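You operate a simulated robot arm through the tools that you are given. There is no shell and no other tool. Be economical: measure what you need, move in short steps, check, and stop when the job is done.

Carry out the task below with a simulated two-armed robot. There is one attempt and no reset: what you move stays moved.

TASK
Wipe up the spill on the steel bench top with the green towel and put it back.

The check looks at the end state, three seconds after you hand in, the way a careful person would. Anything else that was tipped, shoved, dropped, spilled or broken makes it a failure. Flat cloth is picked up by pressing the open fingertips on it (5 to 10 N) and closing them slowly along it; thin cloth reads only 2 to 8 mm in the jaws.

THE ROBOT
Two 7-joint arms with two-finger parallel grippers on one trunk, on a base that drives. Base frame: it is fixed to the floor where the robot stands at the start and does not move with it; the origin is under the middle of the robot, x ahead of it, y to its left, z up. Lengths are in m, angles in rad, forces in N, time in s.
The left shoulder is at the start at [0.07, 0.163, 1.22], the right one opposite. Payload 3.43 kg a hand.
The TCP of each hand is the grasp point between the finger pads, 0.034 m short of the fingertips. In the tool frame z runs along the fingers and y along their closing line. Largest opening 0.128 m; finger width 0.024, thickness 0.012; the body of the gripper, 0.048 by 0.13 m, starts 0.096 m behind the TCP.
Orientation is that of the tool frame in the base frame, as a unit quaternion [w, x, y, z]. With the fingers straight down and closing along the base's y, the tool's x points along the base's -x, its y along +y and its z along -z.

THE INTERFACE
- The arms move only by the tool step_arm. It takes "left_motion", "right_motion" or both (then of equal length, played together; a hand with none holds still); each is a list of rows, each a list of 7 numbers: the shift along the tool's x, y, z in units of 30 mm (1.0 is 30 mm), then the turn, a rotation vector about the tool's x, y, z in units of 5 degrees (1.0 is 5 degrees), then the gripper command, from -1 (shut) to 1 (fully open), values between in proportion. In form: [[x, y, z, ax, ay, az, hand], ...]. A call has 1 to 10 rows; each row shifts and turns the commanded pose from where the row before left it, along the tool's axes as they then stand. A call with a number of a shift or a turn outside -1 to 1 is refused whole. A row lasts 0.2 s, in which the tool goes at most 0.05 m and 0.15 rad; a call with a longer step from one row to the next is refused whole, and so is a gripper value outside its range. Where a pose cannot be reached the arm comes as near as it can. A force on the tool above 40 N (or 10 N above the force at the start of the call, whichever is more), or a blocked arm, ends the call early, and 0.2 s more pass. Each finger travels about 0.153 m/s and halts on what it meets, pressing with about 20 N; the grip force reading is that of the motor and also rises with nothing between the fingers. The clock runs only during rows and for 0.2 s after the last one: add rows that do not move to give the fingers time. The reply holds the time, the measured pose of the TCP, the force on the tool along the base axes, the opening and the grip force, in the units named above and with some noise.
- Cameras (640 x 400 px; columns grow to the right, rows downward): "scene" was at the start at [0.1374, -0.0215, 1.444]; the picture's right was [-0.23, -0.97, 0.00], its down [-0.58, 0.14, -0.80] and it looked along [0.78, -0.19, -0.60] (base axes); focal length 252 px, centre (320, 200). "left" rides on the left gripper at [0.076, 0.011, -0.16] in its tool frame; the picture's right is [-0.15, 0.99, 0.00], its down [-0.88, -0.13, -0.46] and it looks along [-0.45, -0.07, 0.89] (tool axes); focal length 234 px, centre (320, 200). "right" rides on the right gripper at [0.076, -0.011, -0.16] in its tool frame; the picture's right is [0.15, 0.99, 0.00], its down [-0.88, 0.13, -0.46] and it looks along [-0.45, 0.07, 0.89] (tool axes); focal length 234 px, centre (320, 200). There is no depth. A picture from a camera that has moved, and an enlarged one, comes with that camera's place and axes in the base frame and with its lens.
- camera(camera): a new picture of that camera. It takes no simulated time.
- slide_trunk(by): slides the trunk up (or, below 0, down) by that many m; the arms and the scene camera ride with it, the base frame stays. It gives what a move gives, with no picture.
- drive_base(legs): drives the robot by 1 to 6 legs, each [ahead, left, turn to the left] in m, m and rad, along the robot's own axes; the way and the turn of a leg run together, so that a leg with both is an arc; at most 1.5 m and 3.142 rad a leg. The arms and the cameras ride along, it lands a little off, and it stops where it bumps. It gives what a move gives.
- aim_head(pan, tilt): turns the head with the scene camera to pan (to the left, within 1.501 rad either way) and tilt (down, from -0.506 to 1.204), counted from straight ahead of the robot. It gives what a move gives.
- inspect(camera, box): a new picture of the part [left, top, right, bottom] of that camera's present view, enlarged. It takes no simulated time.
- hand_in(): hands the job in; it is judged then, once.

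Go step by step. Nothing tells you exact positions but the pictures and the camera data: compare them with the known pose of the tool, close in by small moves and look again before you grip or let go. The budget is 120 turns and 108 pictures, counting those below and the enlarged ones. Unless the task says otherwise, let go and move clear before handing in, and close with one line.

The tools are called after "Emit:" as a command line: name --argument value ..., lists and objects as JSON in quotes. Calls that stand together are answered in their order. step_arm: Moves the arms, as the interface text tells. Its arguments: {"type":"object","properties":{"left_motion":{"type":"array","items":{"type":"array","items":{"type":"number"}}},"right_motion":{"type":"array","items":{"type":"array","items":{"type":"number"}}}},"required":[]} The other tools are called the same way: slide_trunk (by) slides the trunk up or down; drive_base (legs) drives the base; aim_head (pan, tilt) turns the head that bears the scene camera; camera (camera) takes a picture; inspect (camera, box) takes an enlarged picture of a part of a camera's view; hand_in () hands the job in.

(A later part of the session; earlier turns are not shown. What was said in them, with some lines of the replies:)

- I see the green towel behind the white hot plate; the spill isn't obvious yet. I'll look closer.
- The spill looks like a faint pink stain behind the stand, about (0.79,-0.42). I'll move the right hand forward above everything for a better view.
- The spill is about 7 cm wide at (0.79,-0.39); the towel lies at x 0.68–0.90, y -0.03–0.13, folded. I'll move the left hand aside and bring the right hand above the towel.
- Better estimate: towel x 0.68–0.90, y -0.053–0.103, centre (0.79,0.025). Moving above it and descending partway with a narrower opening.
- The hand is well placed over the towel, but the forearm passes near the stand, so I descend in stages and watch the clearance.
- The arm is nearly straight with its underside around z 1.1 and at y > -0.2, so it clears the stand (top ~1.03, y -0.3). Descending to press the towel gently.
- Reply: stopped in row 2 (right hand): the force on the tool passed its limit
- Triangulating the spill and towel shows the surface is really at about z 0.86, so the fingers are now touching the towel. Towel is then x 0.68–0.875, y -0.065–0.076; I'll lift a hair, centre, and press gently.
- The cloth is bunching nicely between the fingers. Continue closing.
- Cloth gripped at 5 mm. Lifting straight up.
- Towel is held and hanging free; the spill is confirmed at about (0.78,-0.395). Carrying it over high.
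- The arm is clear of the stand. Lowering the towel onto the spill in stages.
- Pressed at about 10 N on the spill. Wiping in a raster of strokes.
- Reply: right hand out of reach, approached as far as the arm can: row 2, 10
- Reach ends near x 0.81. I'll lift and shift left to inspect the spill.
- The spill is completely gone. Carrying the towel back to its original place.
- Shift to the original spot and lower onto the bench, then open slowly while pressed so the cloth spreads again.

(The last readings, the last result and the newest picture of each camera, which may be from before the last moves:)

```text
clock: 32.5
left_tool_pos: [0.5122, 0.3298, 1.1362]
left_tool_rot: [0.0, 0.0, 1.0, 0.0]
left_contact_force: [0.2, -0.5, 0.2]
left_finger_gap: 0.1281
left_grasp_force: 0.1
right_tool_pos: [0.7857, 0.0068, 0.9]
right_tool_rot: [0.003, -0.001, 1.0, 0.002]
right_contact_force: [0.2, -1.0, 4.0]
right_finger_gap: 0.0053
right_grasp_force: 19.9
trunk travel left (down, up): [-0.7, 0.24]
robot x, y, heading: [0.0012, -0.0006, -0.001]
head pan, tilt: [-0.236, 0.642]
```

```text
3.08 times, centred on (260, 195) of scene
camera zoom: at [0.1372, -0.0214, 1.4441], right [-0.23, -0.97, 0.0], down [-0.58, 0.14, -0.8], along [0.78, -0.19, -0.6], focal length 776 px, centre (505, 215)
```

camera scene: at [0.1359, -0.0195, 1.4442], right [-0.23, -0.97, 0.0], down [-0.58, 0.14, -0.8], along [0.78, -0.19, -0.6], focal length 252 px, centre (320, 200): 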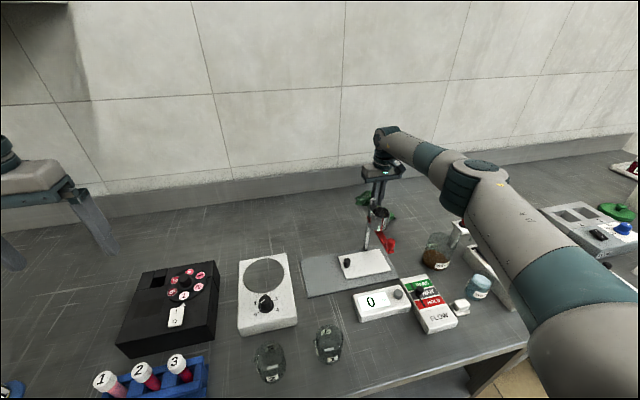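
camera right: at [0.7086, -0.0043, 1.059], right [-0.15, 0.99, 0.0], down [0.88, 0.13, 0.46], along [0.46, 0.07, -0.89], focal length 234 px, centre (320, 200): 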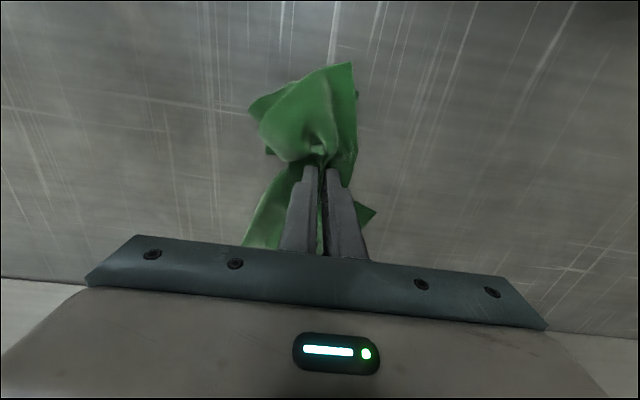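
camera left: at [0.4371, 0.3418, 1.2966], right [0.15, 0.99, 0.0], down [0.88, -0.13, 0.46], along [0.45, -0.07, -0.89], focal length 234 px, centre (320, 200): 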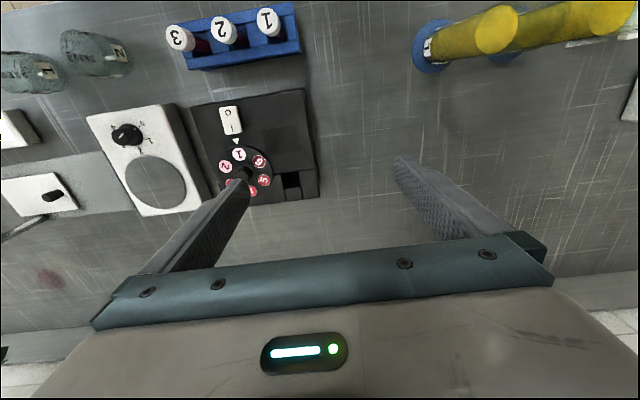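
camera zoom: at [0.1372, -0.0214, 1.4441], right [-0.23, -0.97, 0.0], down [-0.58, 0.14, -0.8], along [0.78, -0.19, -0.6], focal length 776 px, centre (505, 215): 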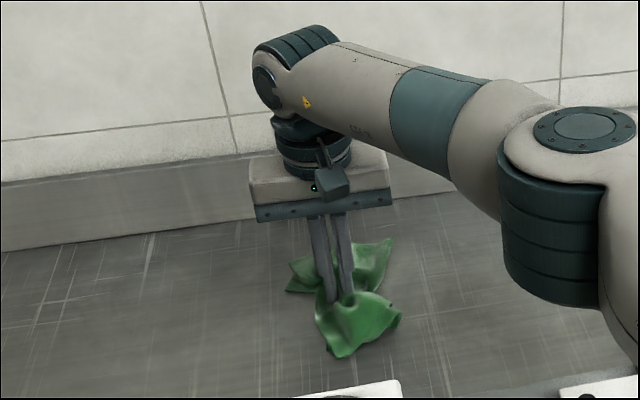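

Emit:
step_arm --right_motion '[[0, 0, 0, 0, 0, 0, -0.85], [0, 0, 0, 0, 0, 0, -0.7], [0, 0, 0, 0, 0, 0, -0.55], [0, 0, 0, 0, 0, 0, -0.4], [0, 0, 0, 0, 0, 0, -0.25], [0, 0, 0, 0, 0, 0, -0.1], [0, 0, 0, 0, 0, 0, 0.05], [0, 0, 0, 0, 0, 0, 0.2], [0, 0, 0, 0, 0, 0, 0.2]]'

Emit:
camera --camera "right"

Emit:
inspect --camera "scene" --box '[180, 130, 340, 260]'

```text
clock: 34.5
left_tool_pos: [0.5127, 0.33, 1.1346]
left_tool_rot: [0.001, 0.0, 1.0, 0.0]
left_contact_force: [0.3, 0.5, 0.0]
left_finger_gap: 0.1279
left_grasp_force: 0.1
right_tool_pos: [0.7849, 0.0069, 0.8989]
right_tool_rot: [0.003, 0.0, 1.0, 0.001]
right_contact_force: [0.4, -0.4, 2.4]
right_finger_gap: 0.0763
right_grasp_force: 0.0
trunk travel left (down, up): [-0.7, 0.24]
robot x, y, heading: [-0.0011, 0.002, -0.002]
head pan, tilt: [-0.236, 0.642]
```

```text
71 pictures are left
camera right: at [0.7087, -0.0041, 1.0589], right [-0.15, 0.99, 0.0], down [0.88, 0.13, 0.46], along [0.46, 0.07, -0.89], focal length 234 px, centre (320, 200)
```

right: 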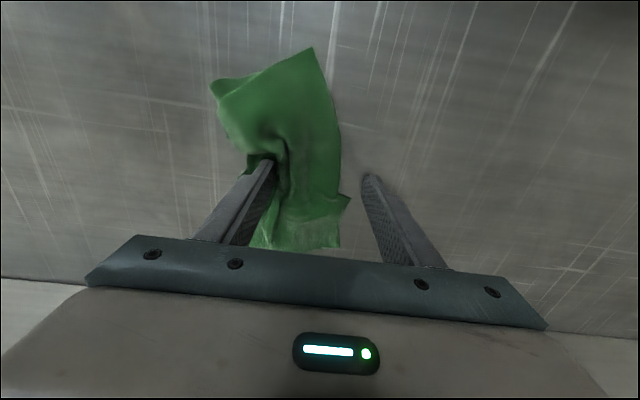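

```text
3.08 times, centred on (260, 195) of scene
camera zoom: at [0.1374, -0.0212, 1.444], right [-0.23, -0.97, 0.0], down [-0.58, 0.14, -0.8], along [0.78, -0.19, -0.6], focal length 776 px, centre (505, 215)
```

zoom: 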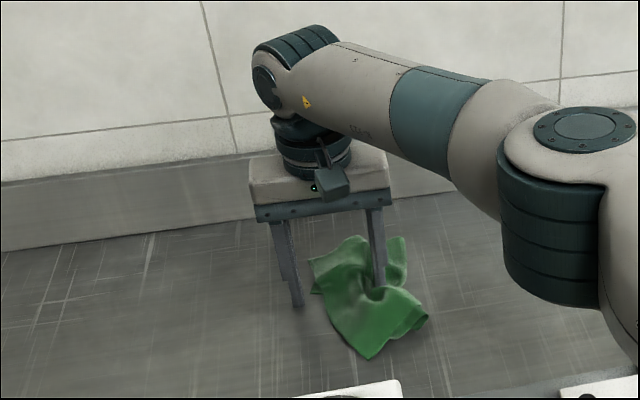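

Lifting clear straight up to look at the towel.

Emit:
step_arm --right_motion '[[0, 0, -0.5, 0, 0, 0, 0.2], [0, 0, -1, 0, 0, 0, 0.2], [0, 0, -1, 0, 0, 0, 0.2], [0, 0, -1, 0, 0, 0, 0.2], [0, 0, -1, 0, 0, 0, 0.2], [0, 0, -1, 0, 0, 0, 0.2], [0, 0, -1, 0, 0, 0, 0.2], [0, 0, 0, 0, 0, 0, 0.2]]'

Emit:
camera --camera "right"

Emit:
inspect --camera "scene" --box '[180, 170, 340, 300]'

```text
clock: 36.3
left_tool_pos: [0.5126, 0.3313, 1.1359]
left_tool_rot: [-0.001, -0.001, 1.0, 0.001]
left_contact_force: [-0.6, -0.5, -0.5]
left_finger_gap: 0.1281
left_grasp_force: 0.0
right_tool_pos: [0.7835, 0.0065, 1.0945]
right_tool_rot: [0.003, 0.0, 1.0, 0.001]
right_contact_force: [0.1, 0.2, -0.2]
right_finger_gap: 0.0768
right_grasp_force: 0.1
trunk travel left (down, up): [-0.7, 0.24]
robot x, y, heading: [0.0039, 0.0015, -0.001]
head pan, tilt: [-0.236, 0.642]
```

```text
69 pictures are left
camera right: at [0.7073, -0.0051, 1.2544], right [-0.15, 0.99, 0.0], down [0.88, 0.13, 0.46], along [0.46, 0.07, -0.89], focal length 234 px, centre (320, 200)
```

right: 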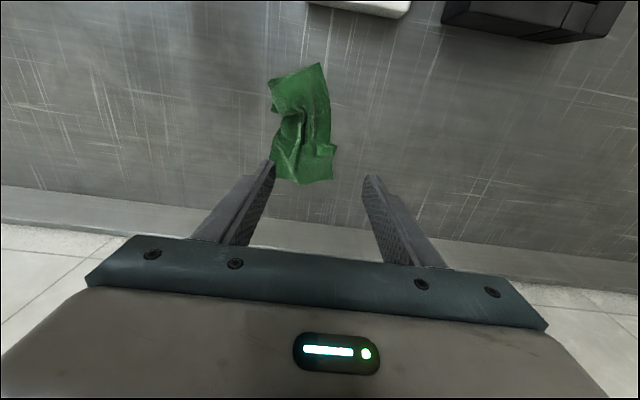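

```text
3.08 times, centred on (260, 235) of scene
camera zoom: at [0.1382, -0.0215, 1.4439], right [-0.23, -0.97, 0.0], down [-0.58, 0.14, -0.8], along [0.78, -0.19, -0.6], focal length 776 px, centre (505, 92)
```

zoom: 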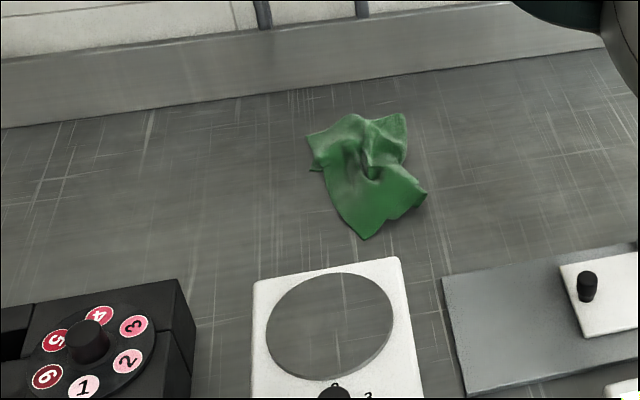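

The towel is back on its spot but crumpled and ~2.5 cm off. I'll press lightly at its middle and spread the fingers to smooth it, then nudge it left.

Emit:
step_arm --right_motion '[[0.1, -0.9, 1, 0, 0, 0, -0.5], [0, 0, 1, 0, 0, 0, -0.5], [0, 0, 1, 0, 0, 0, -0.5], [0, 0, 1, 0, 0, 0, -0.5], [0, 0, 1, 0, 0, 0, -0.5], [0, 0, 0.8, 0, 0, 0, -0.5], [0, 0, 0.3, 0, 0, 0, -0.5], [0, 0, 0.2, 0, 0, 0, -0.5], [0, 0, 0.1, 0, 0, 0, -0.5], [0, 0, 0, 0, 0, 0, -0.5]]'

Emit:
camera --camera "right"

```text
clock: 38.5
left_tool_pos: [0.5131, 0.3314, 1.136]
left_tool_rot: [0.0, 0.0, 1.0, 0.0]
left_contact_force: [-0.5, -0.3, 0.1]
left_finger_gap: 0.1278
left_grasp_force: 0.0
right_tool_pos: [0.7829, -0.0207, 0.9026]
right_tool_rot: [0.003, -0.001, 1.0, 0.002]
right_contact_force: [0.7, -0.6, 0.2]
right_finger_gap: 0.032
right_grasp_force: 0.0
trunk travel left (down, up): [-0.7, 0.24]
robot x, y, heading: [0.0029, 0.0018, 0.0]
head pan, tilt: [-0.236, 0.642]
```

```text
67 pictures are left
camera right: at [0.7058, -0.0316, 1.0623], right [-0.15, 0.99, 0.0], down [0.88, 0.13, 0.46], along [0.46, 0.07, -0.89], focal length 234 px, centre (320, 200)
```

right: 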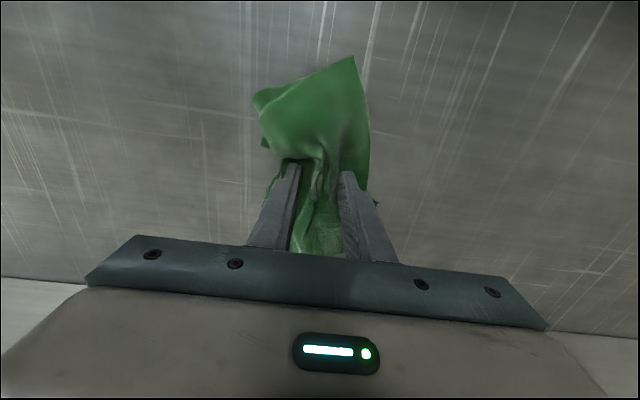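

Emit:
step_arm --right_motion '[[0, 0, 0.15, 0, 0, 0, -0.5], [0, 0, 0.1, 0, 0, 0, -0.5], [0, 0, 0, 0, 0, 0, -0.35], [0, 0, 0, 0, 0, 0, -0.2], [0, 0, 0, 0, 0, 0, -0.05], [0, 0, 0, 0, 0, 0, 0.1], [0, 0, 0, 0, 0, 0, 0.25], [0, 0, 0, 0, 0, 0, 0.25]]'

Emit:
camera --camera "right"

Emit:
inspect --camera "scene" --box '[180, 150, 340, 280]'

```text
clock: 40.3
left_tool_pos: [0.5096, 0.3324, 1.1362]
left_tool_rot: [0.001, 0.0, 1.0, -0.001]
left_contact_force: [0.7, 0.3, 0.0]
left_finger_gap: 0.1282
left_grasp_force: 0.1
right_tool_pos: [0.7812, -0.0188, 0.8982]
right_tool_rot: [0.005, 0.001, 1.0, 0.001]
right_contact_force: [1.6, 7.3, 22.7]
right_finger_gap: 0.0763
right_grasp_force: 0.1
trunk travel left (down, up): [-0.7, 0.24]
robot x, y, heading: [0.0009, -0.0004, 0.003]
head pan, tilt: [-0.236, 0.642]
```

```text
66 pictures are left
camera right: at [0.7036, -0.0309, 1.057], right [-0.15, 0.99, 0.0], down [0.88, 0.13, 0.47], along [0.46, 0.07, -0.89], focal length 234 px, centre (320, 200)
```

right: 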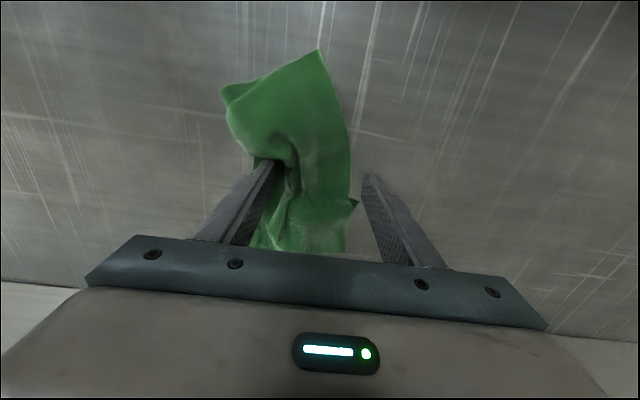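

```text
3.08 times, centred on (260, 215) of scene
camera zoom: at [0.1345, -0.0201, 1.4444], right [-0.23, -0.97, 0.0], down [-0.58, 0.14, -0.8], along [0.78, -0.19, -0.6], focal length 776 px, centre (505, 154)
```

zoom: 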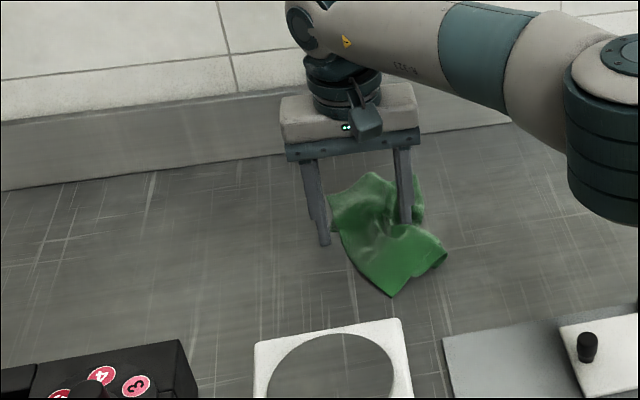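

The towel slid right with the right finger; keeping it pressed I drag it back left by ~5 cm.

Emit:
step_arm --right_motion '[[0, 0, -0.07, 0, 0, 0, 0.25], [0, 0.35, 0, 0, 0, 0, 0.25], [0, 0.35, 0, 0, 0, 0, 0.25], [0, 0.35, 0, 0, 0, 0, 0.25], [0, 0.35, 0, 0, 0, 0, 0.25], [0, 0.35, 0, 0, 0, 0, 0.25], [0, 0, 0, 0, 0, 0, 0.25], [0, 0, -0.5, 0, 0, 0, 0.25], [0, 0, -0.7, 0, 0, 0, 0.25], [0, 0, -1, 0, 0, 0, 0.25]]'

Emit:
step_arm --right_motion '[[0, 0, -1, 0, 0, 0, 0.25], [0, 0, -1, 0, 0, 0, 0.25], [0, 0, -1, 0, 0, 0, 0.25], [0, 0, -1, 0, 0, 0, 0.25], [0, 0, 0, 0, 0, 0, 0.25]]'

Emit:
camera --camera "right"

Emit:
inspect --camera "scene" --box '[180, 170, 340, 300]'

```text
clock: 42.5
left_tool_pos: [0.5129, 0.3305, 1.1376]
left_tool_rot: [0.001, -0.001, 1.0, 0.0]
left_contact_force: [-0.5, -0.3, 0.4]
left_finger_gap: 0.1281
left_grasp_force: 0.1
right_tool_pos: [0.7804, 0.0306, 0.9653]
right_tool_rot: [0.003, 0.0, 1.0, 0.001]
right_contact_force: [0.1, 0.0, -0.3]
right_finger_gap: 0.08
right_grasp_force: 0.2
trunk travel left (down, up): [-0.7, 0.24]
robot x, y, heading: [-0.0039, 0.0027, -0.001]
head pan, tilt: [-0.236, 0.642]
```

```text
clock: 43.7
left_tool_pos: [0.5126, 0.3299, 1.1364]
left_tool_rot: [-0.001, 0.0, 1.0, 0.001]
left_contact_force: [0.7, -1.1, -0.4]
left_finger_gap: 0.1283
left_grasp_force: 0.2
right_tool_pos: [0.7833, 0.028, 1.0839]
right_tool_rot: [0.003, 0.0, 1.0, 0.002]
right_contact_force: [0.4, 0.5, -0.5]
right_finger_gap: 0.0799
right_grasp_force: 0.0
trunk travel left (down, up): [-0.7, 0.24]
robot x, y, heading: [-0.002, 0.0004, -0.003]
head pan, tilt: [-0.236, 0.642]
```

```text
64 pictures are left
camera right: at [0.7066, 0.0172, 1.2426], right [-0.15, 0.99, 0.0], down [0.88, 0.13, 0.46], along [0.46, 0.07, -0.89], focal length 234 px, centre (320, 200)
```

right: 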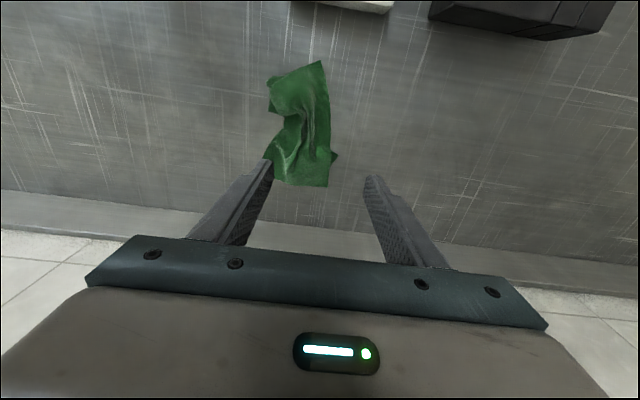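

```text
3.08 times, centred on (260, 235) of scene
camera zoom: at [0.1383, -0.0219, 1.4439], right [-0.23, -0.97, 0.0], down [-0.58, 0.14, -0.8], along [0.78, -0.19, -0.6], focal length 776 px, centre (505, 92)
```

zoom: 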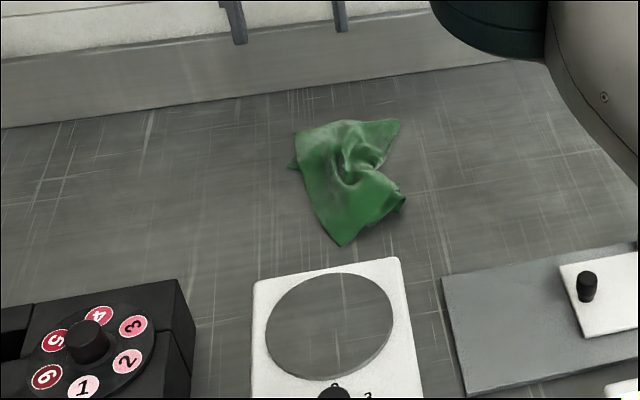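

The towel is now centred at about (0.777,-0.004), on its original place. I'll move the right hand clear and check the spill area and everything else.

Emit:
step_arm --right_motion '[[0, -0.5, -1, 0, 0, 0, 0.25], [0, -1, -1, 0, 0, 0, 0.25], [0, -1, 0, 0, 0, 0, 0.25], [0, -1, 0, 0, 0, 0, 0.25], [0, -1, 0, 0, 0, 0, 0.25], [0, -1, 0, 0, 0, 0, 0.25], [0, -1, 0, 0, 0, 0, 0.25], [0.5, -1, 0, 0, 0, 0, 0.25], [1, -1, 0, 0, 0, 0, 0.25], [1, -1, 0, 0, 0, 0, 0.25]]'

Emit:
step_arm --right_motion '[[1, -0.8, 0, 0, 0, 0, 0.25], [1, -0.8, 0, 0, 0, 0, 0.25], [1, -0.5, 0, 0, 0, 0, 0.25], [1, 0, 0, 0, 0, 0, 0.25], [0, 0, 0, 0, 0, 0, 0.25]]'

Emit:
camera --camera "right"

Emit:
camera --camera "scene"

Emit:
inspect --camera "right" --box '[220, 130, 460, 280]'

```text
clock: 45.9
left_tool_pos: [0.512, 0.3303, 1.137]
left_tool_rot: [0.0, -0.001, 1.0, 0.001]
left_contact_force: [-0.1, -0.6, 0.6]
left_finger_gap: 0.1281
left_grasp_force: 0.2
right_tool_pos: [0.7062, -0.2535, 1.1414]
right_tool_rot: [0.005, 0.0, 1.0, 0.002]
right_contact_force: [0.1, -0.2, -0.7]
right_finger_gap: 0.0797
right_grasp_force: 0.0
trunk travel left (down, up): [-0.7, 0.24]
robot x, y, heading: [0.0014, -0.0, 0.004]
head pan, tilt: [-0.236, 0.642]
```

```text
clock: 47.1
left_tool_pos: [0.5134, 0.3317, 1.1356]
left_tool_rot: [-0.001, 0.0, 1.0, 0.0]
left_contact_force: [0.0, 0.0, -1.0]
left_finger_gap: 0.1279
left_grasp_force: 0.0
right_tool_pos: [0.5858, -0.3147, 1.1442]
right_tool_rot: [0.004, -0.002, 1.0, 0.001]
right_contact_force: [-0.3, 0.0, -0.4]
right_finger_gap: 0.0801
right_grasp_force: 0.1
trunk travel left (down, up): [-0.7, 0.24]
robot x, y, heading: [-0.0015, -0.0007, 0.001]
head pan, tilt: [-0.236, 0.642]
```

```text
62 pictures are left
camera right: at [0.5096, -0.3271, 1.3033], right [-0.15, 0.99, 0.0], down [0.88, 0.13, 0.46], along [0.46, 0.07, -0.89], focal length 234 px, centre (320, 200)
```

right: 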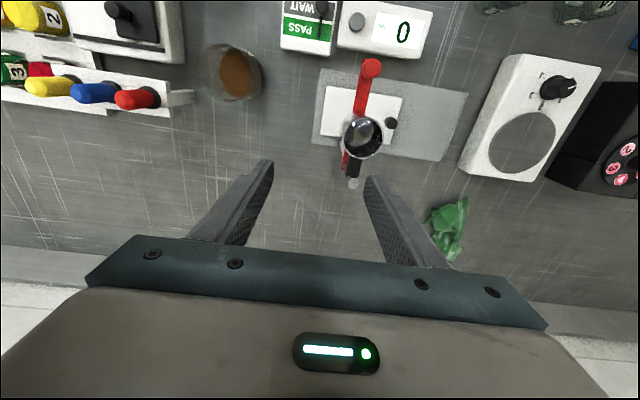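

```text
61 pictures are left
camera scene: at [0.1383, -0.0211, 1.4439], right [-0.23, -0.97, 0.0], down [-0.58, 0.14, -0.8], along [0.78, -0.19, -0.6], focal length 252 px, centre (320, 200)
```

scene: 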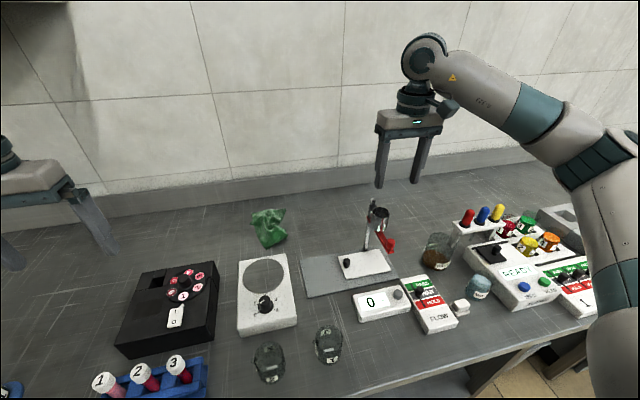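

```text
2.67 times, centred on (340, 205) of right
camera zoom: at [0.5096, -0.3271, 1.3033], right [-0.15, 0.99, 0.0], down [0.88, 0.13, 0.46], along [0.46, 0.07, -0.89], focal length 624 px, centre (267, 187)
```

zoom: 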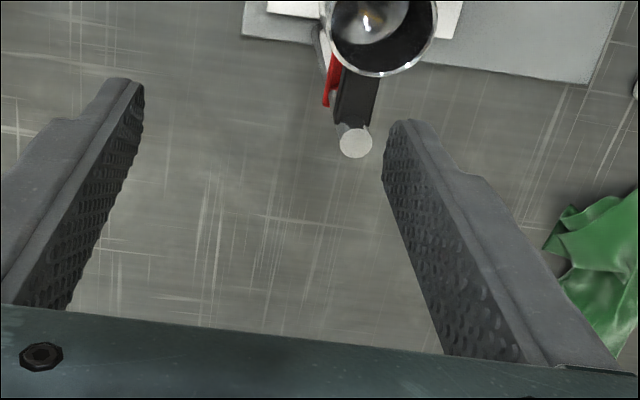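

The bench is clean where the spill was, the towel lies on its original place, and everything else stands as before; both hands are clear. Handing in.

Emit:
hand_in

```text
The job is handed in.
```

I wiped up the spill with the green towel and put the towel back within about 1 cm of where it started. It is a little crumpled compared with how it lay at first. Nothing else looked moved or tipped in the last pictures before I handed in.
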